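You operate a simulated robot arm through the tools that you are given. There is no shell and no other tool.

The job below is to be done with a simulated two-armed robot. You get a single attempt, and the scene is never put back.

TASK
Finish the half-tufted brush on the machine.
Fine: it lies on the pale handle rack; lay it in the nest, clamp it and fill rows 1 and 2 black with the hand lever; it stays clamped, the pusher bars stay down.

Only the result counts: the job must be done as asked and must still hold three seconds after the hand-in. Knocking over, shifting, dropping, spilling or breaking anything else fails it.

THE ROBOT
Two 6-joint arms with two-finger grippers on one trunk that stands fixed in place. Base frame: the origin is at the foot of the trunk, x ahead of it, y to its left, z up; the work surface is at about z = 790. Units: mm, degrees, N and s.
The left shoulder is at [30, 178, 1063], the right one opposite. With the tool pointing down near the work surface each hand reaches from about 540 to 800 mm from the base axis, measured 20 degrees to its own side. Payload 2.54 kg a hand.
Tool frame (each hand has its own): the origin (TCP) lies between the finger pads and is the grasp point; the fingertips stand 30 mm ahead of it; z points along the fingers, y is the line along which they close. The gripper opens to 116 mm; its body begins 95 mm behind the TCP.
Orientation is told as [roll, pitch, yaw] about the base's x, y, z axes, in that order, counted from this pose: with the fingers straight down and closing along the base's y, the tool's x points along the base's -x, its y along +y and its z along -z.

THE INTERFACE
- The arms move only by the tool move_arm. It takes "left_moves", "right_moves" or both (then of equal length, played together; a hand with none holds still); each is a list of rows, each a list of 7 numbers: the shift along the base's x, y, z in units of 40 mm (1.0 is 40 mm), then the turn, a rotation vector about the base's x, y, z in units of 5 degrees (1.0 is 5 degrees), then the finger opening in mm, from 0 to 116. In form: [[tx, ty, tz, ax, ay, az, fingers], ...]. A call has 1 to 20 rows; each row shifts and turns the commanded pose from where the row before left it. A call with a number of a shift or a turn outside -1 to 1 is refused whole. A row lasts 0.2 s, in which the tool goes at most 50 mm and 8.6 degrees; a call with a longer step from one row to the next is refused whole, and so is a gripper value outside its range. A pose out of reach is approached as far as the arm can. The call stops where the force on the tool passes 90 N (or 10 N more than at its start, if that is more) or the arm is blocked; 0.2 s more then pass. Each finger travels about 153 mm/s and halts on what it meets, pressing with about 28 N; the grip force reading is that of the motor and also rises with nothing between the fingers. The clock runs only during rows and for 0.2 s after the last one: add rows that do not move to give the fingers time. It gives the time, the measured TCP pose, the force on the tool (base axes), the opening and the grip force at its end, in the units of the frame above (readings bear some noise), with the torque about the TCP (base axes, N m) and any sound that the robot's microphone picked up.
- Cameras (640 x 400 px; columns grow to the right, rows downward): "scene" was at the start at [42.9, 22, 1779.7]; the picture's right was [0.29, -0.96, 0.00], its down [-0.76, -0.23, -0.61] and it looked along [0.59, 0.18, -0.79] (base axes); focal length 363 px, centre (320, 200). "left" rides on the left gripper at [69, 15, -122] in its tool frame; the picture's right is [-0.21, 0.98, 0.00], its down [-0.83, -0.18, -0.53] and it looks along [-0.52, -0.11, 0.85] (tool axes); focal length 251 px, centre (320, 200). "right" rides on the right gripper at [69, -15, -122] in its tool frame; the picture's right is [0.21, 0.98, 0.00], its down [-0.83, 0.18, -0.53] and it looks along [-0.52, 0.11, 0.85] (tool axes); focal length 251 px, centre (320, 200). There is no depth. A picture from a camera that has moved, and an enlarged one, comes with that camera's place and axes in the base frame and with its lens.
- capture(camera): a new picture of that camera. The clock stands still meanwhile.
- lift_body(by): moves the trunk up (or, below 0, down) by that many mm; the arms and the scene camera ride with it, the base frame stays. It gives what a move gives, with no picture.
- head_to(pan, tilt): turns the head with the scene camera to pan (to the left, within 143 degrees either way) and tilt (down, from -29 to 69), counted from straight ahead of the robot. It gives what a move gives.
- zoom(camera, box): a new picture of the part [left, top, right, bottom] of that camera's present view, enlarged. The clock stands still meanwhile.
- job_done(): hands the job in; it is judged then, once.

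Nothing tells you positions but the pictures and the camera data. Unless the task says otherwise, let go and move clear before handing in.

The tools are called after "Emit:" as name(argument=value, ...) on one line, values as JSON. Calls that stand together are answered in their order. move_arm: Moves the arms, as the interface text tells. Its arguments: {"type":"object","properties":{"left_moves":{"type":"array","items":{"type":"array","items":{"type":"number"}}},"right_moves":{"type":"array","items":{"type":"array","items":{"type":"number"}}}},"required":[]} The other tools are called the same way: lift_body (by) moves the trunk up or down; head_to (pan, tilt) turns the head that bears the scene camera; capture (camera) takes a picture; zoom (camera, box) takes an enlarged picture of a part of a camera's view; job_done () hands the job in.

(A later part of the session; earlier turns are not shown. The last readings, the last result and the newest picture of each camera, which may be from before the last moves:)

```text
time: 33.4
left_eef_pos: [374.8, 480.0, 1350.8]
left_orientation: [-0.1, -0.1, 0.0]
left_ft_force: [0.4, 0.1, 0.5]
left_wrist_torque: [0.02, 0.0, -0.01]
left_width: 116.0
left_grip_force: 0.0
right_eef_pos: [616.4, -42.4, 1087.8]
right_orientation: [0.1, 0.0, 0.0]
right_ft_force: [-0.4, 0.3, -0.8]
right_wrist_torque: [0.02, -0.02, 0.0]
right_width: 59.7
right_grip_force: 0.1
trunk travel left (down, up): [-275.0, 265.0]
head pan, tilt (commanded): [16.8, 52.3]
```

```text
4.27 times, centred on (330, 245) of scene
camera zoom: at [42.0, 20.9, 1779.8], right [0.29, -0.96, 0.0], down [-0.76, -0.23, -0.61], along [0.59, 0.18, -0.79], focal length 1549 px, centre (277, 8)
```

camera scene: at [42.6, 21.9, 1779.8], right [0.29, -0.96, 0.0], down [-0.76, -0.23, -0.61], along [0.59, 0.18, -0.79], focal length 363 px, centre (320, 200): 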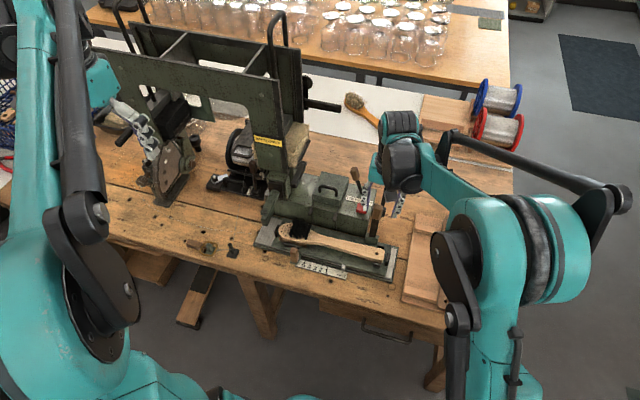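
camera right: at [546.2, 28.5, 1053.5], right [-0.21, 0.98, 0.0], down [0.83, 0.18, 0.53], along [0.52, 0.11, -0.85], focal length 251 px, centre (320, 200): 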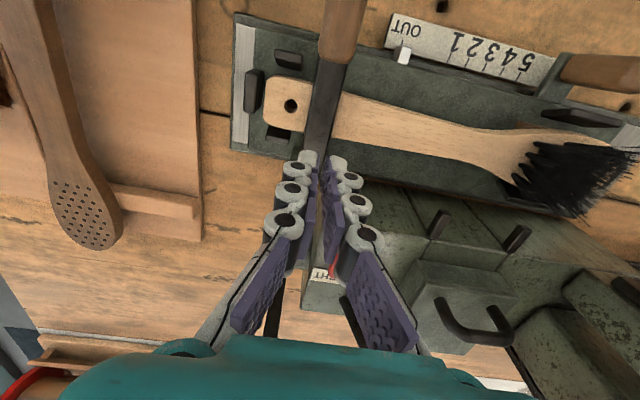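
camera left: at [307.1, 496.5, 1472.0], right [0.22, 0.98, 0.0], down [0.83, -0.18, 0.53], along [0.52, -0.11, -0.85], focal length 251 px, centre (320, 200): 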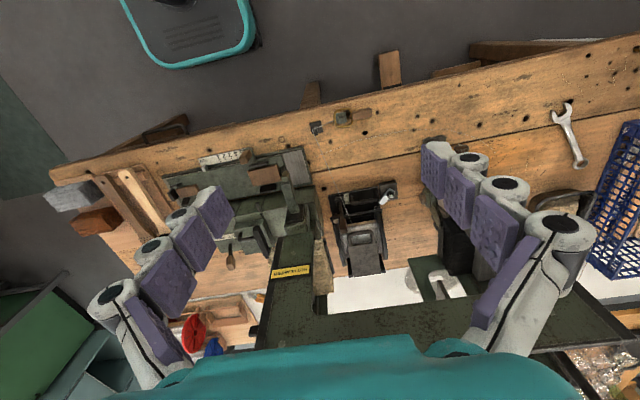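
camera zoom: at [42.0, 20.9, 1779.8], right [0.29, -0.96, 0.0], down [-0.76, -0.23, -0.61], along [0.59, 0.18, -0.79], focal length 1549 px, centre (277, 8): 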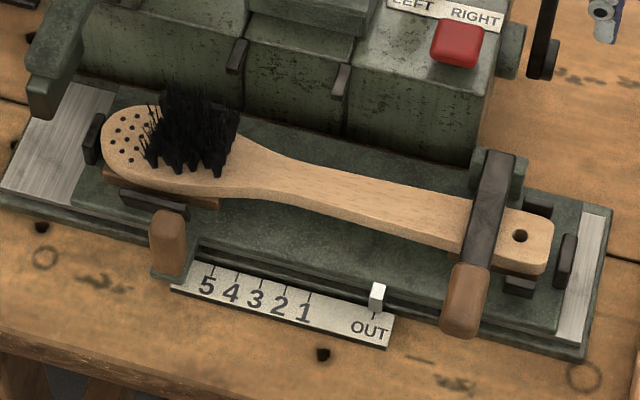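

The clamp lever lies across the handle and the sign shows "NO ROW". Now the left hand goes to the front carriage knob near [525, 245, 860], approaching from above.

Emit:
move_arm(left_moves=[[0.37, -0.64, -0.71, 0, 0, 0, 70], [0.37, -0.64, -0.71, 0, 0, 0, 70], [0.37, -0.64, -0.71, 0, 0, 0, 70], [0.37, -0.64, -0.71, 0, 0, 0, 70], [0.37, -0.64, -0.71, 0, 0, 0, 70], [0.37, -0.64, -0.71, 0, 0, 0, 70], [0.37, -0.64, -0.71, 0, 0, 0, 70], [0.28, -0.34, -0.9, 0, 0, 0, 60], [0.28, -0.34, -0.9, 0, 0, 0, 60], [0.28, -0.34, -0.9, 0, 0, 0, 60], [0, 0, 0, 0, 0, 0, 60]])

Emit:
capture(camera="left")

Emit:
capture(camera="scene")

```text
time: 35.8
left_eef_pos: [514.3, 261.4, 1046.9]
left_orientation: [0.0, -0.1, 0.0]
left_ft_force: [0.1, 0.4, 0.6]
left_wrist_torque: [-0.04, -0.01, 0.02]
left_width: 59.7
left_grip_force: 0.0
right_eef_pos: [615.7, -41.9, 1087.2]
right_orientation: [0.0, 0.0, 0.0]
right_ft_force: [-0.3, 0.3, -0.9]
right_wrist_torque: [0.02, -0.04, 0.01]
right_width: 60.0
right_grip_force: 0.0
trunk travel left (down, up): [-275.0, 265.0]
head pan, tilt (commanded): [16.8, 52.3]
```

```text
taken
camera left: at [444.8, 276.8, 1168.7], right [0.21, 0.98, 0.0], down [0.83, -0.18, 0.53], along [0.52, -0.11, -0.85], focal length 251 px, centre (320, 200)
```

left: 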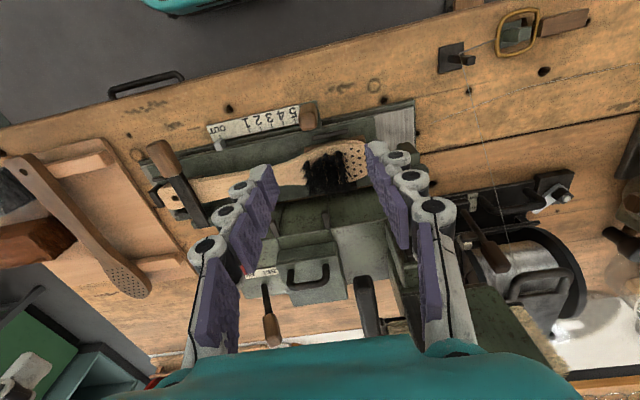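

```text
taken
camera scene: at [41.7, 22.0, 1779.8], right [0.29, -0.96, 0.0], down [-0.76, -0.23, -0.61], along [0.59, 0.18, -0.79], focal length 363 px, centre (320, 200)
```

scene: 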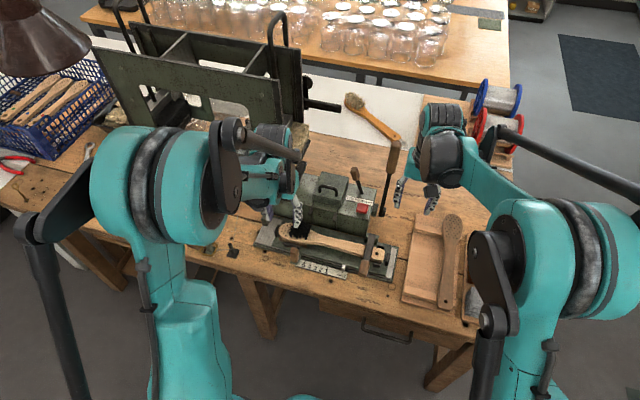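

Emit:
zoom(camera="left", box=[200, 80, 420, 210])

Emit:
zoom(camera="scene", box=[250, 190, 350, 290])

```text
2.91 times, centred on (310, 145) of left
camera zoom: at [444.8, 276.8, 1168.7], right [0.21, 0.98, 0.0], down [0.83, -0.18, 0.53], along [0.52, -0.11, -0.85], focal length 731 px, centre (349, 360)
```

zoom: 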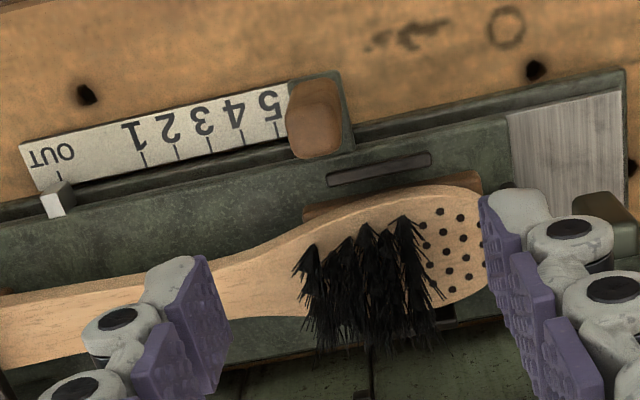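

```text
4.00 times, centred on (300, 240) of scene
camera zoom: at [41.7, 22.0, 1779.8], right [0.29, -0.96, 0.0], down [-0.76, -0.23, -0.61], along [0.59, 0.18, -0.79], focal length 1452 px, centre (400, 40)
```

zoom: 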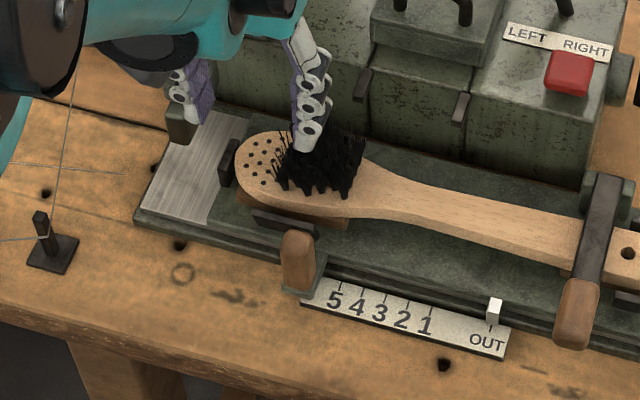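

Emit:
move_arm(left_moves=[[0.05, -0.1, -0.8, 0, 0, 0, 60], [0.05, -0.1, -0.8, 0, 0, 0, 60], [0.05, -0.1, -0.8, 0, 0, 0, 60], [0.03, -0.08, -0.8, 0, 0, 0, 60], [0, 0, 0, 0, 0, 0, 60]])

Emit:
capture(camera="left")

Emit:
zoom(camera="scene", box=[250, 190, 350, 290])

```text
time: 37.0
left_eef_pos: [520.6, 245.9, 918.8]
left_orientation: [0.1, 0.0, 0.0]
left_ft_force: [0.2, -0.1, 0.4]
left_wrist_torque: [0.04, -0.03, 0.0]
left_width: 59.8
left_grip_force: 0.1
right_eef_pos: [616.6, -42.0, 1087.3]
right_orientation: [0.0, 0.1, 0.0]
right_ft_force: [-0.4, 0.3, 0.6]
right_wrist_torque: [-0.02, 0.03, -0.02]
right_width: 59.9
right_grip_force: 0.0
trunk travel left (down, up): [-275.0, 265.0]
head pan, tilt (commanded): [16.8, 52.3]
```

```text
taken
camera left: at [451.4, 261.1, 1039.7], right [0.21, 0.98, 0.0], down [0.83, -0.18, 0.53], along [0.52, -0.11, -0.85], focal length 251 px, centre (320, 200)
```

left: 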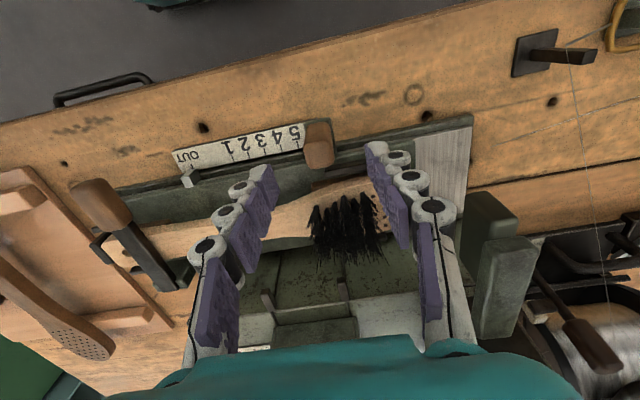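

```text
4.00 times, centred on (300, 240) of scene
camera zoom: at [42.4, 21.9, 1779.8], right [0.29, -0.96, 0.0], down [-0.76, -0.23, -0.61], along [0.59, 0.18, -0.79], focal length 1452 px, centre (400, 40)
```

zoom: 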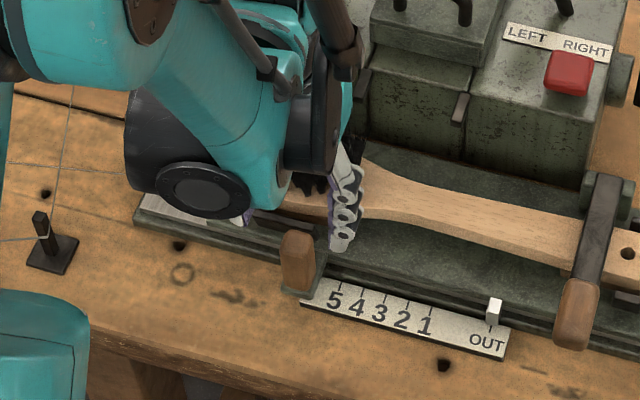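

The knob sits between the fingers in plan. I'll descend to z ≈ 858 and close on it.

Emit:
move_arm(left_moves=[[0, 0, -0.8, 0, 0, 0, 60], [0, 0, -0.7, 0, 0, 0, 60], [0, 0, 0, 0, 0, 0, 60]])

Emit:
capture(camera="left")

Emit:
zoom(camera="scene", box=[250, 200, 350, 290])

```text
time: 37.8
left_eef_pos: [521.8, 245.1, 858.4]
left_orientation: [0.0, -0.1, 0.1]
left_ft_force: [0.4, 0.2, -0.5]
left_wrist_torque: [-0.01, -0.02, 0.0]
left_width: 59.8
left_grip_force: 0.0
right_eef_pos: [615.7, -40.7, 1088.9]
right_orientation: [-0.1, 0.1, -0.1]
right_ft_force: [-0.4, -0.5, 0.4]
right_wrist_torque: [0.02, -0.01, 0.03]
right_width: 60.0
right_grip_force: 0.1
trunk travel left (down, up): [-275.0, 265.0]
head pan, tilt (commanded): [16.8, 52.3]
```

```text
taken
camera left: at [452.6, 260.2, 979.5], right [0.21, 0.98, 0.0], down [0.83, -0.18, 0.53], along [0.52, -0.11, -0.85], focal length 251 px, centre (320, 200)
```

left: 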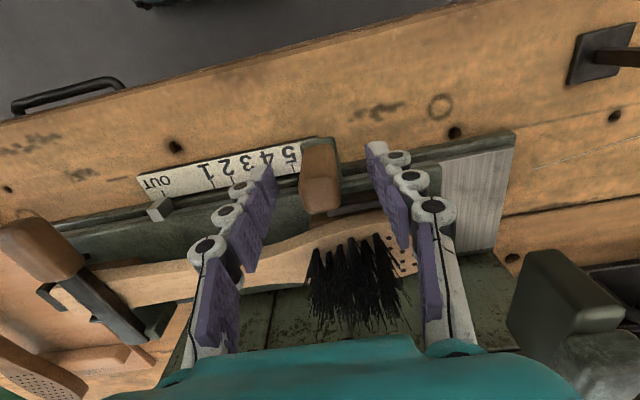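

```text
4.44 times, centred on (300, 245) of scene
camera zoom: at [42.6, 21.9, 1779.8], right [0.29, -0.96, 0.0], down [-0.76, -0.23, -0.61], along [0.59, 0.18, -0.79], focal length 1614 px, centre (409, 0)
```

zoom: 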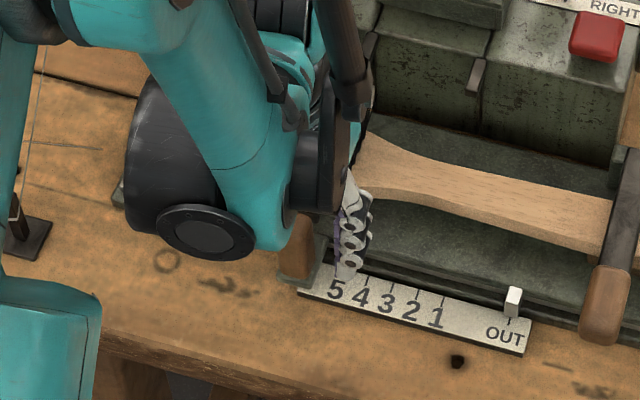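

Emit:
move_arm(left_moves=[[0, 0, 0, 0, 0, 0, 40], [0, 0, 0, 0, 0, 0, 20], [0, 0, 0, 0, 0, 0, 10], [0, 0, 0, 0, 0, 0, 10]])

Emit:
capture(camera="left")

```text
time: 38.8
left_eef_pos: [521.0, 245.5, 858.3]
left_orientation: [0.1, 0.0, 0.0]
left_ft_force: [-0.7, -2.1, -1.0]
left_wrist_torque: [-0.05, -0.23, -0.01]
left_width: 21.3
left_grip_force: 45.1
right_eef_pos: [617.1, -39.9, 1086.8]
right_orientation: [-0.1, 0.1, 0.1]
right_ft_force: [0.1, -0.2, -0.4]
right_wrist_torque: [-0.01, 0.01, 0.04]
right_width: 59.8
right_grip_force: 0.1
trunk travel left (down, up): [-275.0, 265.0]
head pan, tilt (commanded): [16.8, 52.3]
```

```text
taken
camera left: at [452.8, 260.3, 979.6], right [0.21, 0.98, 0.0], down [0.83, -0.18, 0.53], along [0.52, -0.11, -0.85], focal length 251 px, centre (320, 200)
```

left: 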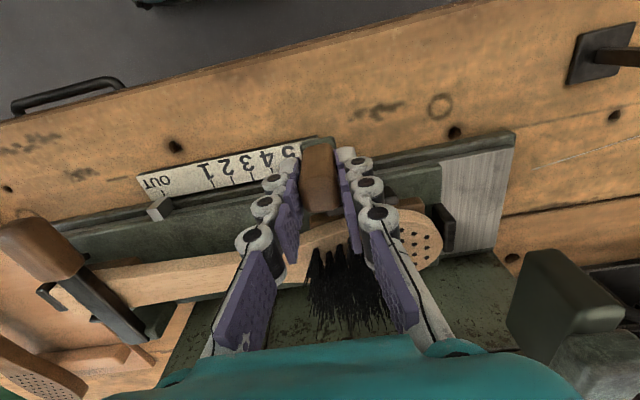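

The knob is gripped. I'll slide the carriage left slowly by about 40 mm and check the pointer.

Emit:
move_arm(left_moves=[[0, 0.1, 0, 0, 0, 0, 10], [0, 0.2, 0, 0, 0, 0, 10], [0, 0.2, 0, 0, 0, 0, 10], [0, 0.2, 0, 0, 0, 0, 10], [0, 0.2, 0, 0, 0, 0, 10], [0, 0, 0, 0, 0, 0, 10]])

Emit:
capture(camera="left")

Emit:
zoom(camera="scene", box=[250, 190, 400, 290])

```text
time: 40.2
left_eef_pos: [522.1, 281.4, 857.4]
left_orientation: [0.1, -0.2, 0.0]
left_ft_force: [15.5, -1.0, 27.5]
left_wrist_torque: [-0.01, -0.48, 0.0]
left_width: 21.5
left_grip_force: 44.8
right_eef_pos: [616.4, -42.7, 1087.8]
right_orientation: [0.0, 0.1, 0.0]
right_ft_force: [0.4, 0.9, -0.5]
right_wrist_torque: [-0.04, -0.05, -0.01]
right_width: 59.9
right_grip_force: 0.1
trunk travel left (down, up): [-275.0, 265.0]
head pan, tilt (commanded): [16.8, 52.3]
```

```text
taken
camera left: at [452.5, 296.1, 979.4], right [0.21, 0.98, 0.0], down [0.82, -0.18, 0.54], along [0.52, -0.11, -0.84], focal length 251 px, centre (320, 200)
```

left: 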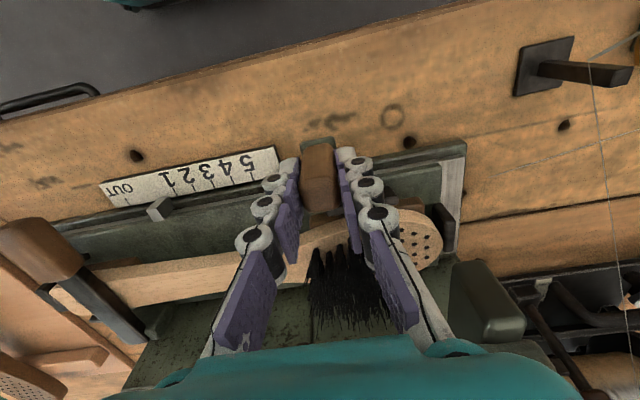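

```text
4.00 times, centred on (325, 240) of scene
camera zoom: at [42.5, 20.6, 1779.9], right [0.29, -0.96, 0.0], down [-0.76, -0.23, -0.61], along [0.59, 0.18, -0.79], focal length 1452 px, centre (300, 40)
```

zoom: 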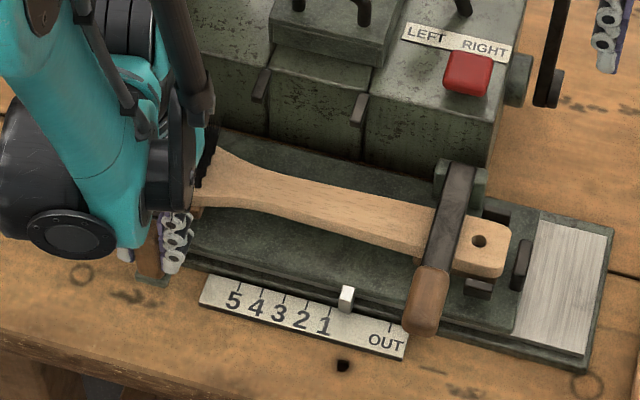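

The pointer is about 10 mm short of "1". I'll finish that move and check the pointer and the sign.

Emit:
move_arm(left_moves=[[0.01, 0.12, 0.02, 0, 0, 0, 10], [0.01, 0.12, 0.02, 0, 0, 0, 10], [0, 0, 0, 0, 0, 0, 10]])

Emit:
zoom(camera="scene", box=[290, 250, 370, 290])

Emit:
zoom(camera="scene", box=[230, 110, 330, 190])

Emit:
zoom(camera="left", box=[90, 120, 310, 240])

```text
time: 41.0
left_eef_pos: [522.3, 290.9, 856.8]
left_orientation: [0.1, 0.0, -0.1]
left_ft_force: [4.2, 3.0, 10.4]
left_wrist_torque: [0.21, -1.04, -0.1]
left_width: 21.1
left_grip_force: 45.7
right_eef_pos: [616.2, -41.1, 1087.0]
right_orientation: [0.0, 0.0, 0.0]
right_ft_force: [-0.2, 0.6, -0.4]
right_wrist_torque: [-0.01, 0.03, -0.01]
right_width: 60.0
right_grip_force: 0.1
trunk travel left (down, up): [-275.0, 265.0]
head pan, tilt (commanded): [16.8, 52.3]
```

```text
8.00 times, centred on (330, 270) of scene
camera zoom: at [42.4, 21.9, 1779.7], right [0.29, -0.96, 0.0], down [-0.76, -0.23, -0.61], along [0.59, 0.18, -0.79], focal length 2904 px, centre (240, -360)
```

zoom: 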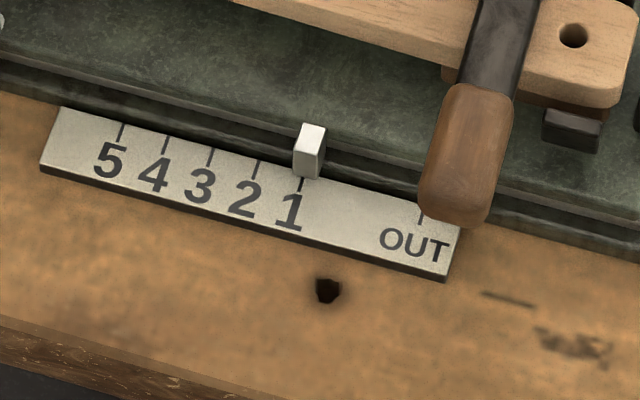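

```text
5.00 times, centred on (280, 150) of scene
camera zoom: at [42.4, 21.9, 1779.7], right [0.29, -0.96, 0.0], down [-0.76, -0.23, -0.61], along [0.59, 0.18, -0.79], focal length 1815 px, centre (520, 450)
```

zoom: 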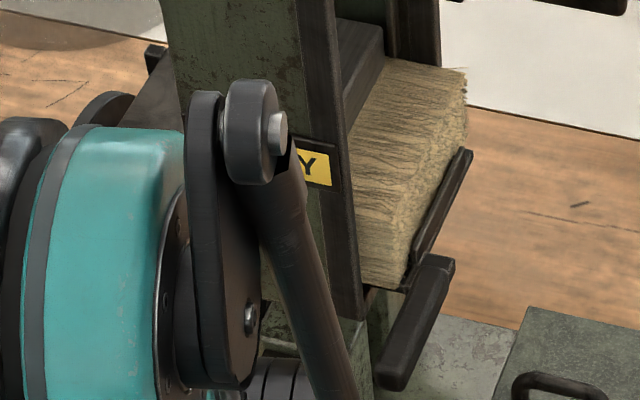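

```text
2.91 times, centred on (200, 180) of left
camera zoom: at [452.8, 306.3, 979.5], right [0.21, 0.98, 0.0], down [0.83, -0.18, 0.53], along [0.52, -0.11, -0.85], focal length 731 px, centre (669, 258)
```

zoom: 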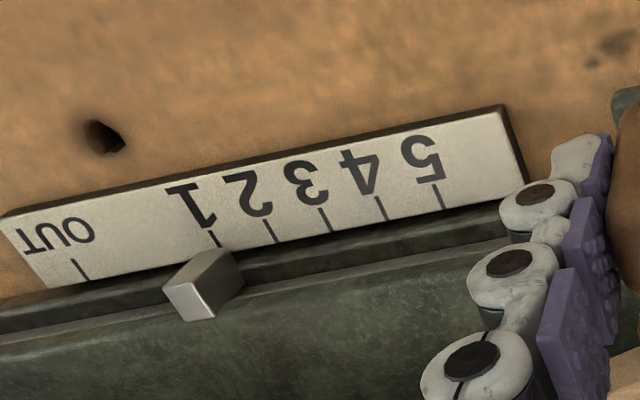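

The pointer is on "1" and the visible part of the sign ends in "Y" (READY). I'll open the fingers a little, rise straight up and withdraw the left hand so I can see the whole sign.

Emit:
move_arm(left_moves=[[0, 0, 0, 0, 0, 0, 24], [0, 0, 0, 0, 0, 0, 30], [0, 0, 0, 0, 0, 0, 36], [0, 0, 0.5, 0, 0, 0, 36], [0, 0, 0.9, 0, 0, 0, 36], [0, 0, 0.9, 0, 0, 0, 36], [0, 0, 0.9, 0, 0, 0, 36], [0, 0, 0.9, 0, 0, 0, 36], [0, 0, 0.9, 0, 0, 0, 36]])

Emit:
move_arm(left_moves=[[-0.5, 0.64, 0.6, 0, 0, 0, 36], [-0.5, 0.64, 0.6, 0, 0, 0, 36], [-0.5, 0.64, 0.6, 0, 0, 0, 36], [-0.5, 0.64, 0.6, 0, 0, 0, 36], [-0.5, 0.64, 0.6, 0, 0, 0, 36], [-0.5, 0.64, 0.6, 0, 0, 0, 36], [-0.3, 0.5, 0.6, 0, 0, 0, 36]])

Emit:
capture(camera="scene")

Emit:
zoom(camera="scene", box=[230, 120, 330, 240])

Emit:
zoom(camera="scene", box=[290, 250, 370, 290])

```text
time: 43.0
left_eef_pos: [522.0, 291.0, 1059.6]
left_orientation: [0.1, -0.3, -0.1]
left_ft_force: [0.1, -0.9, -0.1]
left_wrist_torque: [-0.01, -0.01, 0.0]
left_width: 36.2
left_grip_force: 0.0
right_eef_pos: [615.0, -41.4, 1089.0]
right_orientation: [0.0, 0.0, 0.0]
right_ft_force: [-0.8, -0.1, -0.3]
right_wrist_torque: [-0.01, 0.0, -0.01]
right_width: 60.0
right_grip_force: 0.1
trunk travel left (down, up): [-275.0, 265.0]
head pan, tilt (commanded): [16.8, 52.3]
```

```text
time: 44.6
left_eef_pos: [388.1, 464.2, 1226.7]
left_orientation: [0.0, -0.1, 0.0]
left_ft_force: [0.3, 0.6, -0.8]
left_wrist_torque: [0.0, -0.02, 0.01]
left_width: 36.1
left_grip_force: 0.1
right_eef_pos: [615.8, -40.9, 1088.5]
right_orientation: [0.0, 0.0, 0.0]
right_ft_force: [1.0, -0.5, -0.1]
right_wrist_torque: [-0.02, -0.01, 0.0]
right_width: 59.9
right_grip_force: 0.1
trunk travel left (down, up): [-275.0, 265.0]
head pan, tilt (commanded): [16.8, 52.3]
```

```text
taken
camera scene: at [42.5, 22.1, 1779.7], right [0.29, -0.96, 0.0], down [-0.76, -0.23, -0.61], along [0.59, 0.18, -0.79], focal length 363 px, centre (320, 200)
```

scene: 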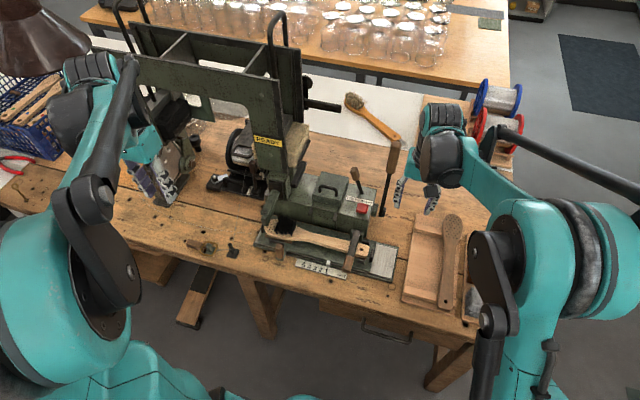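

```text
3.33 times, centred on (280, 180) of scene
camera zoom: at [42.5, 22.1, 1779.7], right [0.29, -0.96, 0.0], down [-0.76, -0.23, -0.61], along [0.59, 0.18, -0.79], focal length 1210 px, centre (453, 267)
```

zoom: 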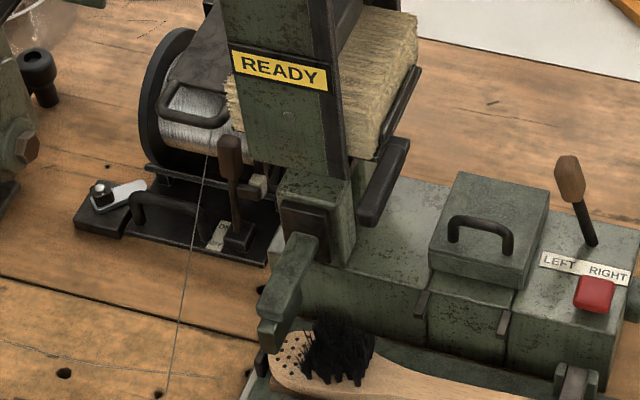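

```text
8.00 times, centred on (330, 270) of scene
camera zoom: at [42.5, 22.1, 1779.7], right [0.29, -0.96, 0.0], down [-0.76, -0.23, -0.61], along [0.59, 0.18, -0.79], focal length 2904 px, centre (240, -360)
```

zoom: 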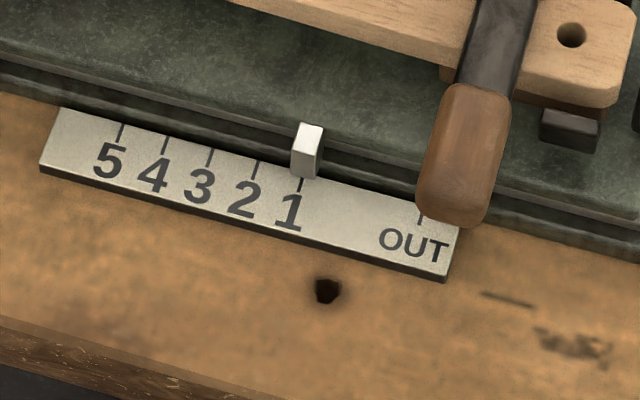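

READY is shown and the carriage holds at "1". Before any irreversible stroke, I'll verify the magazine contents and pusher bars again, plus the selector.

Emit:
zoom(camera="scene", box=[85, 0, 205, 130])

Emit:
zoom(camera="scene", box=[130, 20, 320, 160])

Emit:
zoom(camera="left", box=[150, 100, 500, 360])

Emit:
zoom(camera="scene", box=[335, 130, 425, 230])

```text
3.08 times, centred on (145, 65) of scene
camera zoom: at [42.5, 22.1, 1779.7], right [0.29, -0.96, 0.0], down [-0.76, -0.23, -0.61], along [0.59, 0.18, -0.79], focal length 1117 px, centre (858, 615)
```

zoom: 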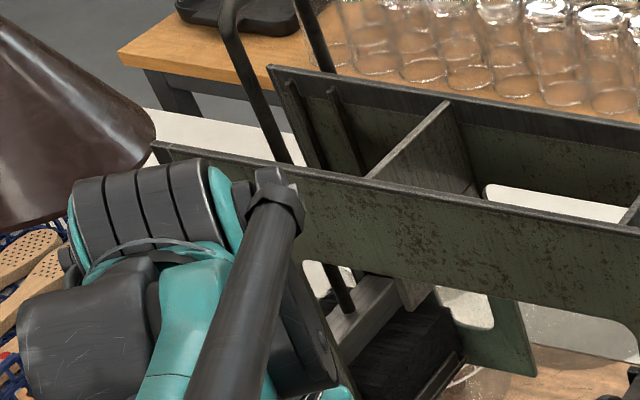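

```text
2.86 times, centred on (225, 90) of scene
camera zoom: at [42.5, 22.1, 1779.7], right [0.29, -0.96, 0.0], down [-0.76, -0.23, -0.61], along [0.59, 0.18, -0.79], focal length 1037 px, centre (591, 514)
```

zoom: 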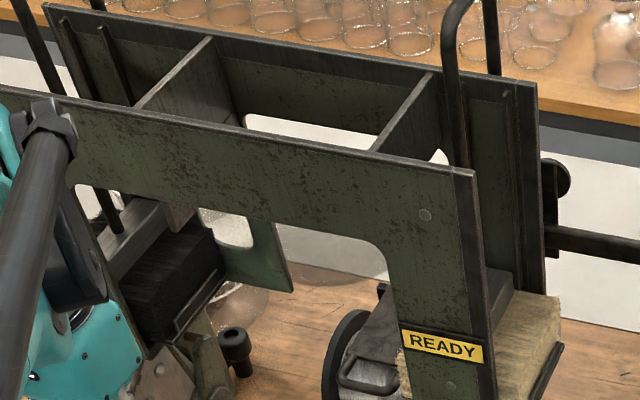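

```text
1.54 times, centred on (325, 230) of left
camera zoom: at [319.3, 479.4, 1348.7], right [0.21, 0.98, 0.0], down [0.83, -0.18, 0.53], along [0.52, -0.11, -0.85], focal length 387 px, centre (312, 154)
```

zoom: 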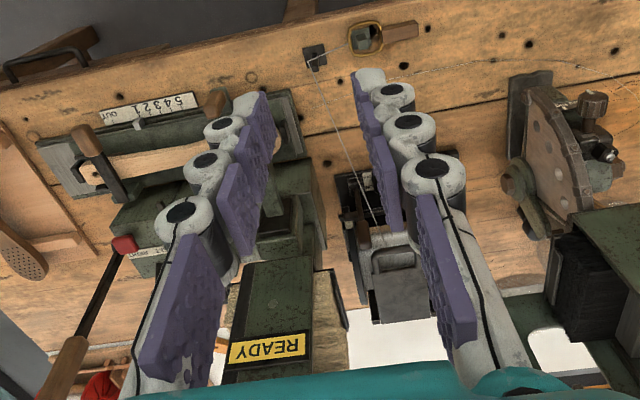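

```text
4.00 times, centred on (380, 180) of scene
camera zoom: at [42.5, 22.1, 1779.7], right [0.29, -0.96, 0.0], down [-0.76, -0.23, -0.61], along [0.59, 0.18, -0.79], focal length 1452 px, centre (80, 280)
```

zoom: 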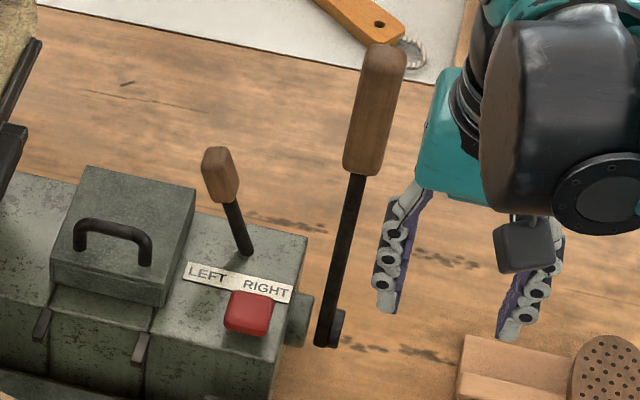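

Black bristle sits in the left box, natural in the right, both pusher bars are down, and the selector points LEFT. So a stroke will lay black. Now I'll locate the hand lever precisely with the right camera.

Emit:
capture(camera="right")

Emit:
zoom(camera="right", box=[280, 180, 440, 400])

```text
taken
camera right: at [545.4, -55.6, 1209.5], right [-0.21, 0.98, 0.0], down [0.83, 0.18, 0.53], along [0.52, 0.11, -0.85], focal length 251 px, centre (320, 200)
```

right: 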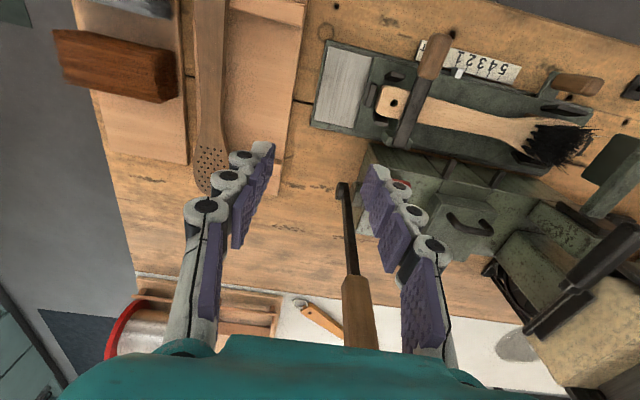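

```text
1.82 times, centred on (360, 290) of right
camera zoom: at [545.4, -55.6, 1209.5], right [-0.21, 0.98, 0.0], down [0.83, 0.18, 0.53], along [0.52, 0.11, -0.85], focal length 457 px, centre (247, 36)
```

zoom: 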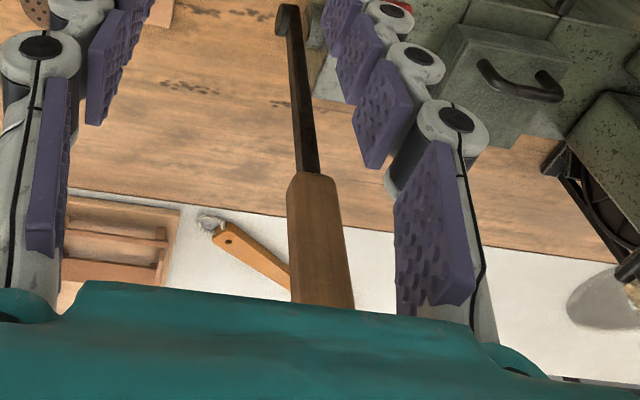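

The hand lever's hub is at about [746, 26, 845]; its wooden grip runs from [759, 31, 1012] up to [768, 34, 1124]. That is too far to reach with the tool pointing down, so I'll tilt the right hand to point forward and take it from the front.

Emit:
move_arm(right_moves=[[0.1, 0, 0, 0, -1, 0, 60], [0.1, 0, 0, 0, -1, 0, 60], [0.1, 0, 0, 0, -1, 0, 60], [0.1, 0, 0, 0, -1, 0, 60], [0.1, 0, 0, 0, -1, 0, 60], [0.1, 0, 0, 0, -1, 0, 60], [0, 0, 0, 0, 0, 0, 60]])

Emit:
capture(camera="scene")

Emit:
capture(camera="right")

```text
time: 46.2
left_eef_pos: [388.1, 463.0, 1226.2]
left_orientation: [0.0, 0.1, -0.1]
left_ft_force: [-0.3, 0.0, -0.3]
left_wrist_torque: [0.0, -0.01, -0.03]
left_width: 36.2
left_grip_force: 0.0
right_eef_pos: [642.1, -41.2, 1086.5]
right_orientation: [0.0, -30.2, 0.0]
right_ft_force: [0.0, -0.8, 0.4]
right_wrist_torque: [0.01, 0.0, 0.02]
right_width: 59.8
right_grip_force: 0.0
trunk travel left (down, up): [-275.0, 265.0]
head pan, tilt (commanded): [16.8, 52.3]
```

```text
taken
camera scene: at [43.2, 22.1, 1779.7], right [0.29, -0.96, 0.0], down [-0.76, -0.23, -0.61], along [0.59, 0.18, -0.79], focal length 363 px, centre (320, 200)
```

scene: 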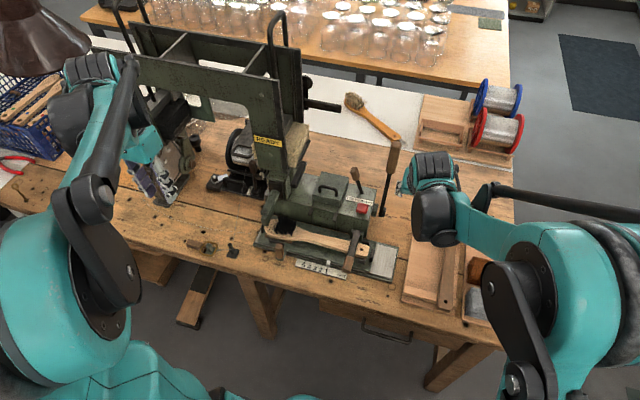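

```text
taken
camera right: at [519.0, -56.2, 1158.1], right [-0.19, 0.98, -0.11], down [0.45, 0.18, 0.88], along [0.87, 0.11, -0.47], focal length 251 px, centre (320, 200)
```

right: 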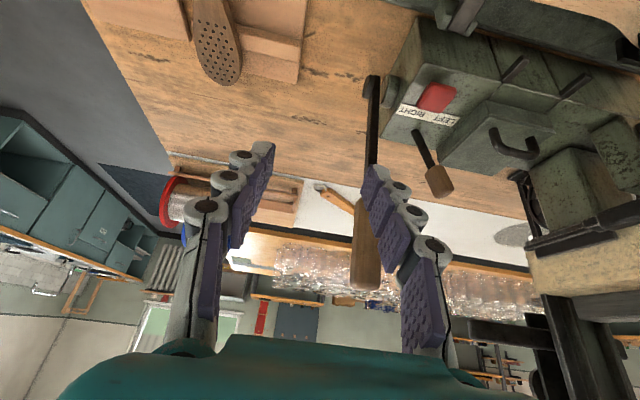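

Emit:
move_arm(right_moves=[[0, 0, 0, 0, -1, 0, 70], [0, 0, 0, 0, -1, 0, 70], [0, 0, 0, 0, -1, 0, 70], [0, 0, 0, 0, -1, 0, 70], [0, 0, 0, 0, -1, 0, 70], [0, 0, 0, 0, -1, 0, 70], [0, 0, 0, 0, 0, 0, 70]])

Emit:
capture(camera="scene")

Emit:
capture(camera="right")

```text
time: 47.8
left_eef_pos: [389.5, 463.1, 1227.2]
left_orientation: [0.1, 0.0, -0.2]
left_ft_force: [-0.3, -0.2, -0.3]
left_wrist_torque: [-0.01, 0.0, 0.04]
left_width: 36.0
left_grip_force: 0.0
right_eef_pos: [641.5, -41.6, 1087.8]
right_orientation: [0.1, -60.1, 0.0]
right_ft_force: [0.6, 1.2, 0.2]
right_wrist_torque: [0.0, 0.01, 0.03]
right_width: 70.1
right_grip_force: 0.0
trunk travel left (down, up): [-275.0, 265.0]
head pan, tilt (commanded): [16.8, 52.3]
```

```text
taken
camera scene: at [42.7, 22.0, 1779.8], right [0.29, -0.96, 0.0], down [-0.76, -0.23, -0.61], along [0.59, 0.18, -0.79], focal length 363 px, centre (320, 200)
```

scene: 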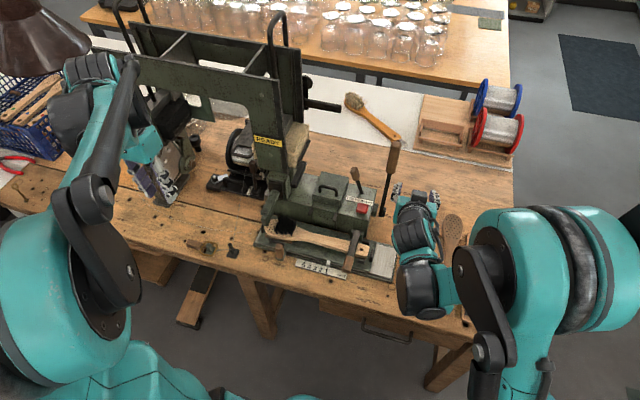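

```text
taken
camera right: at [499.4, -55.5, 1088.3], right [-0.11, 0.98, -0.19], down [-0.05, 0.18, 0.98], along [0.99, 0.11, 0.03], focal length 251 px, centre (320, 200)
```

right: 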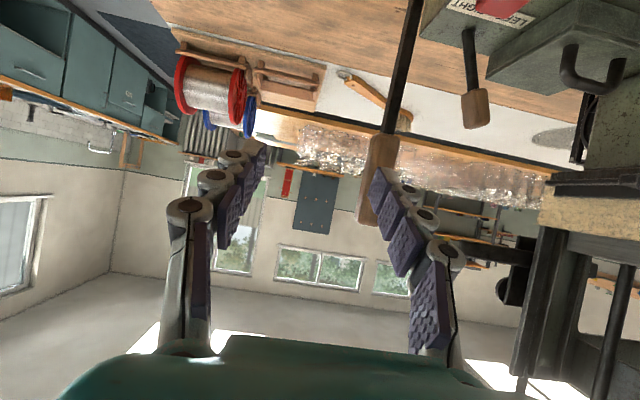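

The hand points forward and sees the lever ahead. I'll line up at y ≈ 32, z ≈ 1062 and approach until the fingers nearly straddle the grip.

Emit:
move_arm(right_moves=[[0.1, 0.92, -0.32, 0, 0, 0, 70], [0.1, 0.92, -0.32, 0, 0, 0, 70], [0.8, 0, 0, 0, 0, 0, 70], [0.6, 0, 0, 0, 0, 0, 70], [0, 0, 0, 0, 0, 0, 70]])

Emit:
capture(camera="right")

Emit:
capture(camera="scene")

```text
time: 49.0
left_eef_pos: [388.6, 463.4, 1225.8]
left_orientation: [0.1, -0.1, 0.0]
left_ft_force: [-0.3, -0.1, -0.3]
left_wrist_torque: [0.01, 0.01, -0.01]
left_width: 35.9
left_grip_force: 0.1
right_eef_pos: [705.1, 33.3, 1061.5]
right_orientation: [0.0, -60.0, 0.1]
right_ft_force: [0.1, 0.5, 0.5]
right_wrist_torque: [0.01, 0.02, -0.04]
right_width: 70.2
right_grip_force: 0.0
trunk travel left (down, up): [-275.0, 265.0]
head pan, tilt (commanded): [16.8, 52.3]
```

```text
taken
camera right: at [563.2, 18.4, 1062.3], right [-0.11, 0.98, -0.19], down [-0.05, 0.18, 0.98], along [0.99, 0.11, 0.03], focal length 251 px, centre (320, 200)
```

right: 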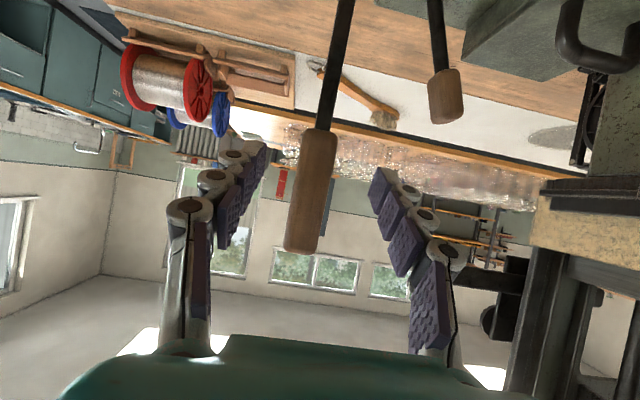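

```text
taken
camera scene: at [42.6, 21.7, 1779.8], right [0.29, -0.96, 0.0], down [-0.76, -0.23, -0.61], along [0.59, 0.18, -0.79], focal length 363 px, centre (320, 200)
```

scene: 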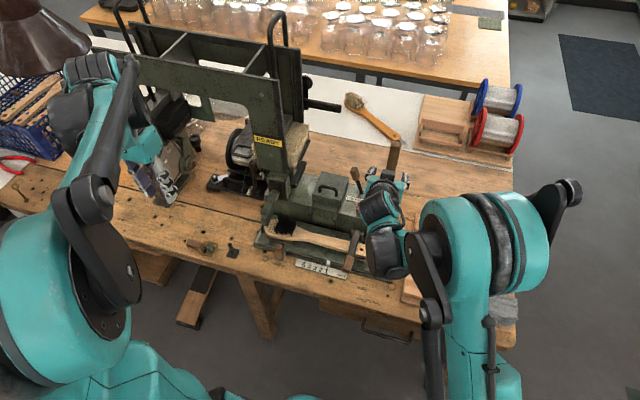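

Emit:
move_arm(right_moves=[[0.7, -0.02, 0, 0, 0, 0, 70], [0.7, -0.02, 0, 0, 0, 0, 70], [0, 0, 0, 0, 0, 0, 70]])

Emit:
capture(camera="right")

Emit:
zoom(camera="scene", box=[340, 120, 440, 220])

```text
time: 49.8
left_eef_pos: [388.3, 463.9, 1227.0]
left_orientation: [0.0, -0.1, 0.1]
left_ft_force: [-0.6, 0.4, -0.2]
left_wrist_torque: [-0.04, -0.03, 0.0]
left_width: 35.8
left_grip_force: 0.1
right_eef_pos: [760.7, 30.8, 1062.3]
right_orientation: [0.0, -60.0, 0.1]
right_ft_force: [-0.1, 0.7, -1.2]
right_wrist_torque: [0.0, -0.01, 0.0]
right_width: 69.8
right_grip_force: 0.1
trunk travel left (down, up): [-275.0, 265.0]
head pan, tilt (commanded): [16.8, 52.3]
```

```text
taken
camera right: at [618.8, 16.5, 1063.3], right [-0.11, 0.98, -0.19], down [-0.05, 0.18, 0.98], along [0.99, 0.11, 0.03], focal length 251 px, centre (320, 200)
```

right: 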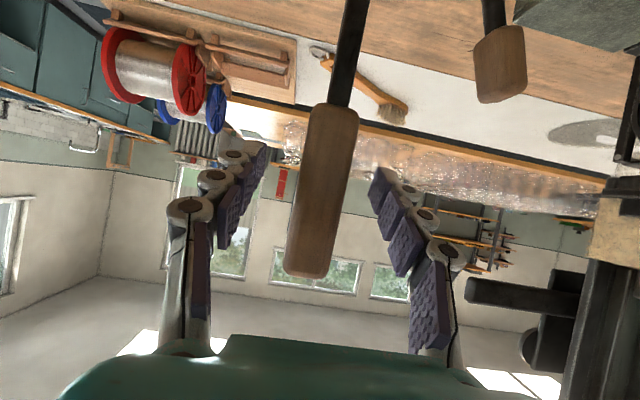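

```text
4.00 times, centred on (390, 170) of scene
camera zoom: at [42.3, 22.3, 1779.8], right [0.29, -0.96, 0.0], down [-0.76, -0.23, -0.61], along [0.59, 0.18, -0.79], focal length 1452 px, centre (40, 320)
```

zoom: 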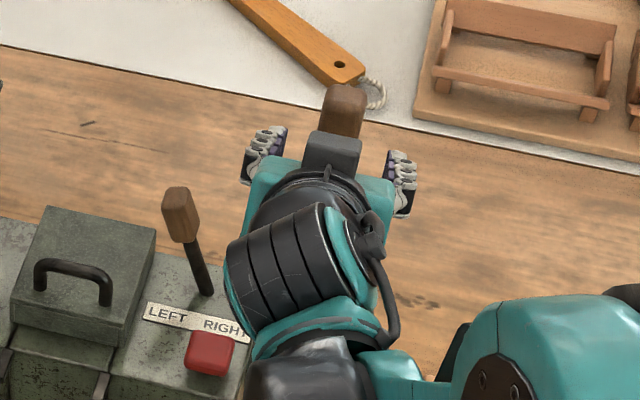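

Emit:
move_arm(right_moves=[[0.1, 0, 0, 0, 0, 0, 45], [0, 0, 0, 0, 0, 0, 20], [0, 0, 0, 0, 0, 0, 10], [0, 0, 0, 0, 0, 0, 10], [0, 0, 0, 0, 0, 0, 10]])

Emit:
capture(camera="right")

```text
time: 51.0
left_eef_pos: [387.9, 463.5, 1226.4]
left_orientation: [0.1, 0.0, 0.0]
left_ft_force: [0.3, 0.2, 0.1]
left_wrist_torque: [0.03, 0.02, 0.0]
left_width: 36.2
left_grip_force: 0.0
right_eef_pos: [765.4, 31.7, 1062.9]
right_orientation: [0.0, -60.0, 0.0]
right_ft_force: [1.6, 5.9, 0.9]
right_wrist_torque: [0.09, -0.08, 0.11]
right_width: 26.7
right_grip_force: 45.2
trunk travel left (down, up): [-275.0, 265.0]
head pan, tilt (commanded): [16.8, 52.3]
```

```text
taken
camera right: at [623.1, 17.2, 1062.8], right [-0.11, 0.98, -0.19], down [-0.05, 0.18, 0.98], along [0.99, 0.11, 0.03], focal length 251 px, centre (320, 200)
```

right: 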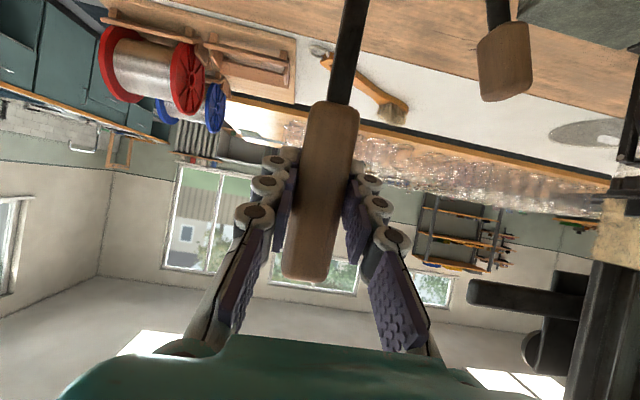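

The lever grip is held at 26.7 mm. I'll pull it along its arc toward the robot about 25° first, watching forces and sounds.

Emit:
move_arm(right_moves=[[-0.485, 0, 0.022, 0, 0, 0, 10], [-0.478, 0, -0.02, 0, 0, 0, 10], [-0.472, 0, -0.062, 0, 0, 0, 10], [-0.467, 0, -0.105, 0, 0, 0, 10], [-0.455, 0, -0.142, 0, 0, 0, 10]])

Emit:
capture(camera="right")

Emit:
capture(camera="scene")

```text
time: 52.2
left_eef_pos: [388.3, 465.5, 1226.4]
left_orientation: [0.0, 0.0, 0.0]
left_ft_force: [-0.1, -0.1, 0.5]
left_wrist_torque: [0.0, 0.02, 0.0]
left_width: 36.1
left_grip_force: 0.0
right_eef_pos: [670.3, 31.6, 1050.5]
right_orientation: [0.0, -60.0, 0.1]
right_ft_force: [8.3, 11.7, 8.7]
right_wrist_torque: [0.42, -1.43, 0.29]
right_width: 27.5
right_grip_force: 45.3
trunk travel left (down, up): [-275.0, 265.0]
head pan, tilt (commanded): [16.8, 52.3]
```

```text
taken
camera right: at [528.1, 17.1, 1051.4], right [-0.11, 0.98, -0.19], down [-0.05, 0.18, 0.98], along [0.99, 0.12, 0.03], focal length 251 px, centre (320, 200)
```

right: 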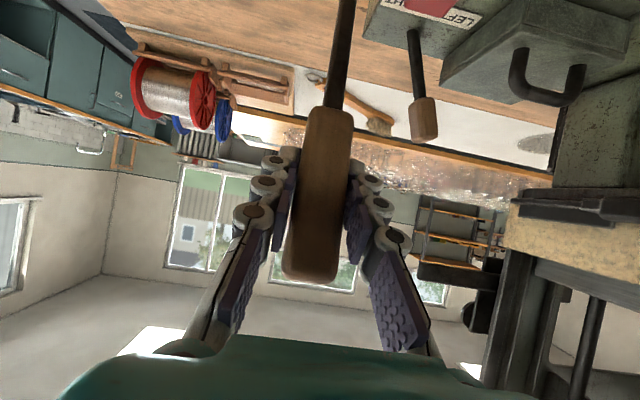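

```text
taken
camera scene: at [43.2, 24.2, 1779.8], right [0.29, -0.96, 0.0], down [-0.76, -0.23, -0.61], along [0.59, 0.18, -0.79], focal length 363 px, centre (320, 200)
```

scene: 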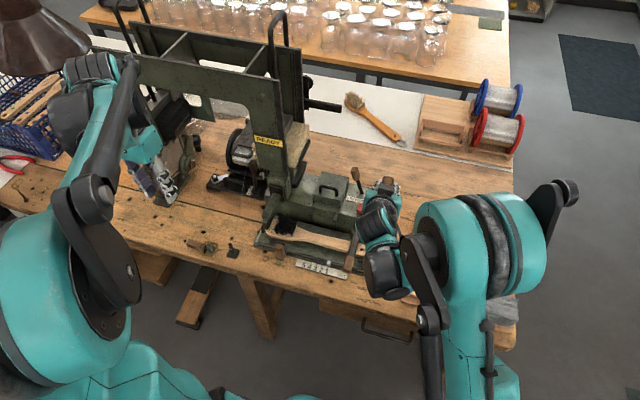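

It moves freely. I'll keep pulling along the arc another 25°, tilting the hand slightly with the lever.

Emit:
move_arm(right_moves=[[-0.4425, 0, -0.1825, 0, -0.6, 0, 10], [-0.4225, 0, -0.22, 0, -0.6, 0, 10], [-0.4025, 0, -0.2575, 0, -0.6, 0, 10], [-0.38, 0, -0.29, 0, -0.6, 0, 10]])

Emit:
zoom(camera="scene", box=[230, 110, 420, 290])

Emit:
zoom(camera="scene", box=[240, 180, 330, 260])

```text
time: 53.2
left_eef_pos: [390.9, 457.3, 1227.9]
left_orientation: [0.5, 0.0, 0.0]
left_ft_force: [0.7, 0.0, 0.6]
left_wrist_torque: [-0.03, 0.02, -0.02]
left_width: 35.9
left_grip_force: 0.1
right_eef_pos: [651.9, 43.2, 1050.9]
right_orientation: [0.0, -71.5, -1.2]
right_ft_force: [8.6, -58.4, -14.3]
right_wrist_torque: [-0.41, 0.76, -0.62]
right_width: 47.4
right_grip_force: 28.4
right hand out of reach, approached as far as the arm can: row 2, 3, 4
trunk travel left (down, up): [-275.0, 265.0]
head pan, tilt (commanded): [16.8, 52.3]
```

```text
2.22 times, centred on (325, 200) of scene
camera zoom: at [46.7, 11.7, 1779.6], right [0.29, -0.96, -0.01], down [-0.76, -0.22, -0.61], along [0.58, 0.18, -0.79], focal length 807 px, centre (309, 200)
```

zoom: 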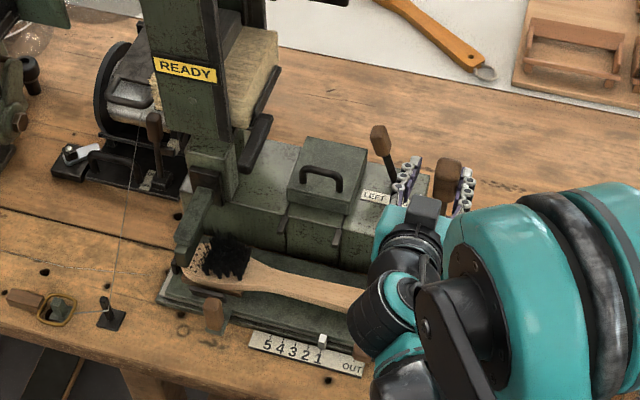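

```text
5.00 times, centred on (285, 220) of scene
camera zoom: at [46.7, 11.7, 1779.6], right [0.29, -0.96, -0.01], down [-0.76, -0.22, -0.61], along [0.58, 0.18, -0.79], focal length 1815 px, centre (495, 100)
```

zoom: 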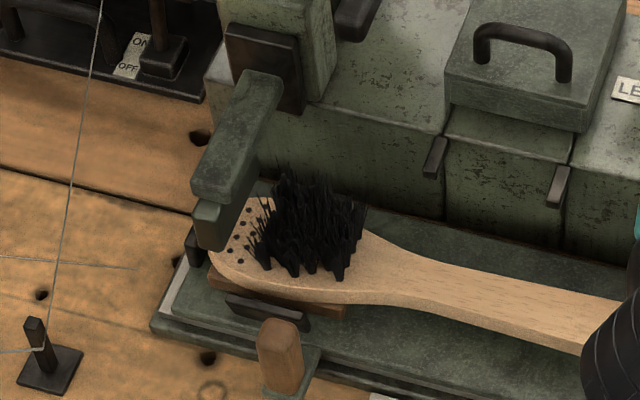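

The arm hit a reach limit there (hand too near its own shoulder for this tilt) and the grip got strained sideways. I'll look before correcting.

Emit:
capture(camera="right")

Emit:
capture(camera="scene")

```text
taken
camera right: at [512.3, 30.7, 1023.9], right [-0.05, 0.98, -0.2], down [-0.24, 0.19, 0.95], along [0.97, 0.09, 0.23], focal length 251 px, centre (320, 200)
```

right: 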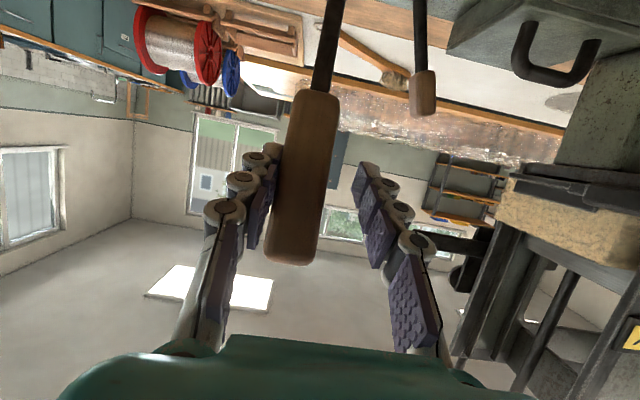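

```text
taken
camera scene: at [46.7, 11.7, 1779.6], right [0.29, -0.96, -0.01], down [-0.76, -0.22, -0.61], along [0.58, 0.18, -0.79], focal length 363 px, centre (320, 200)
```

scene: 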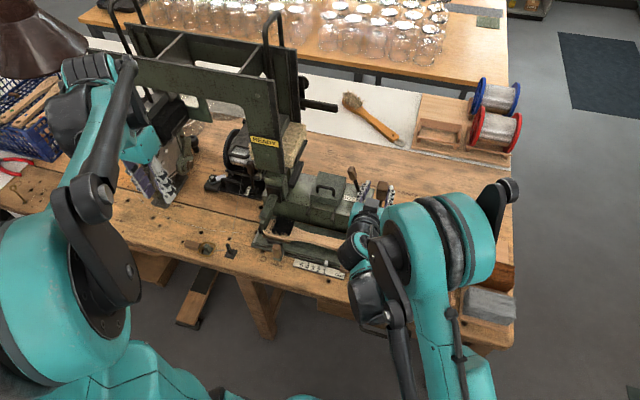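

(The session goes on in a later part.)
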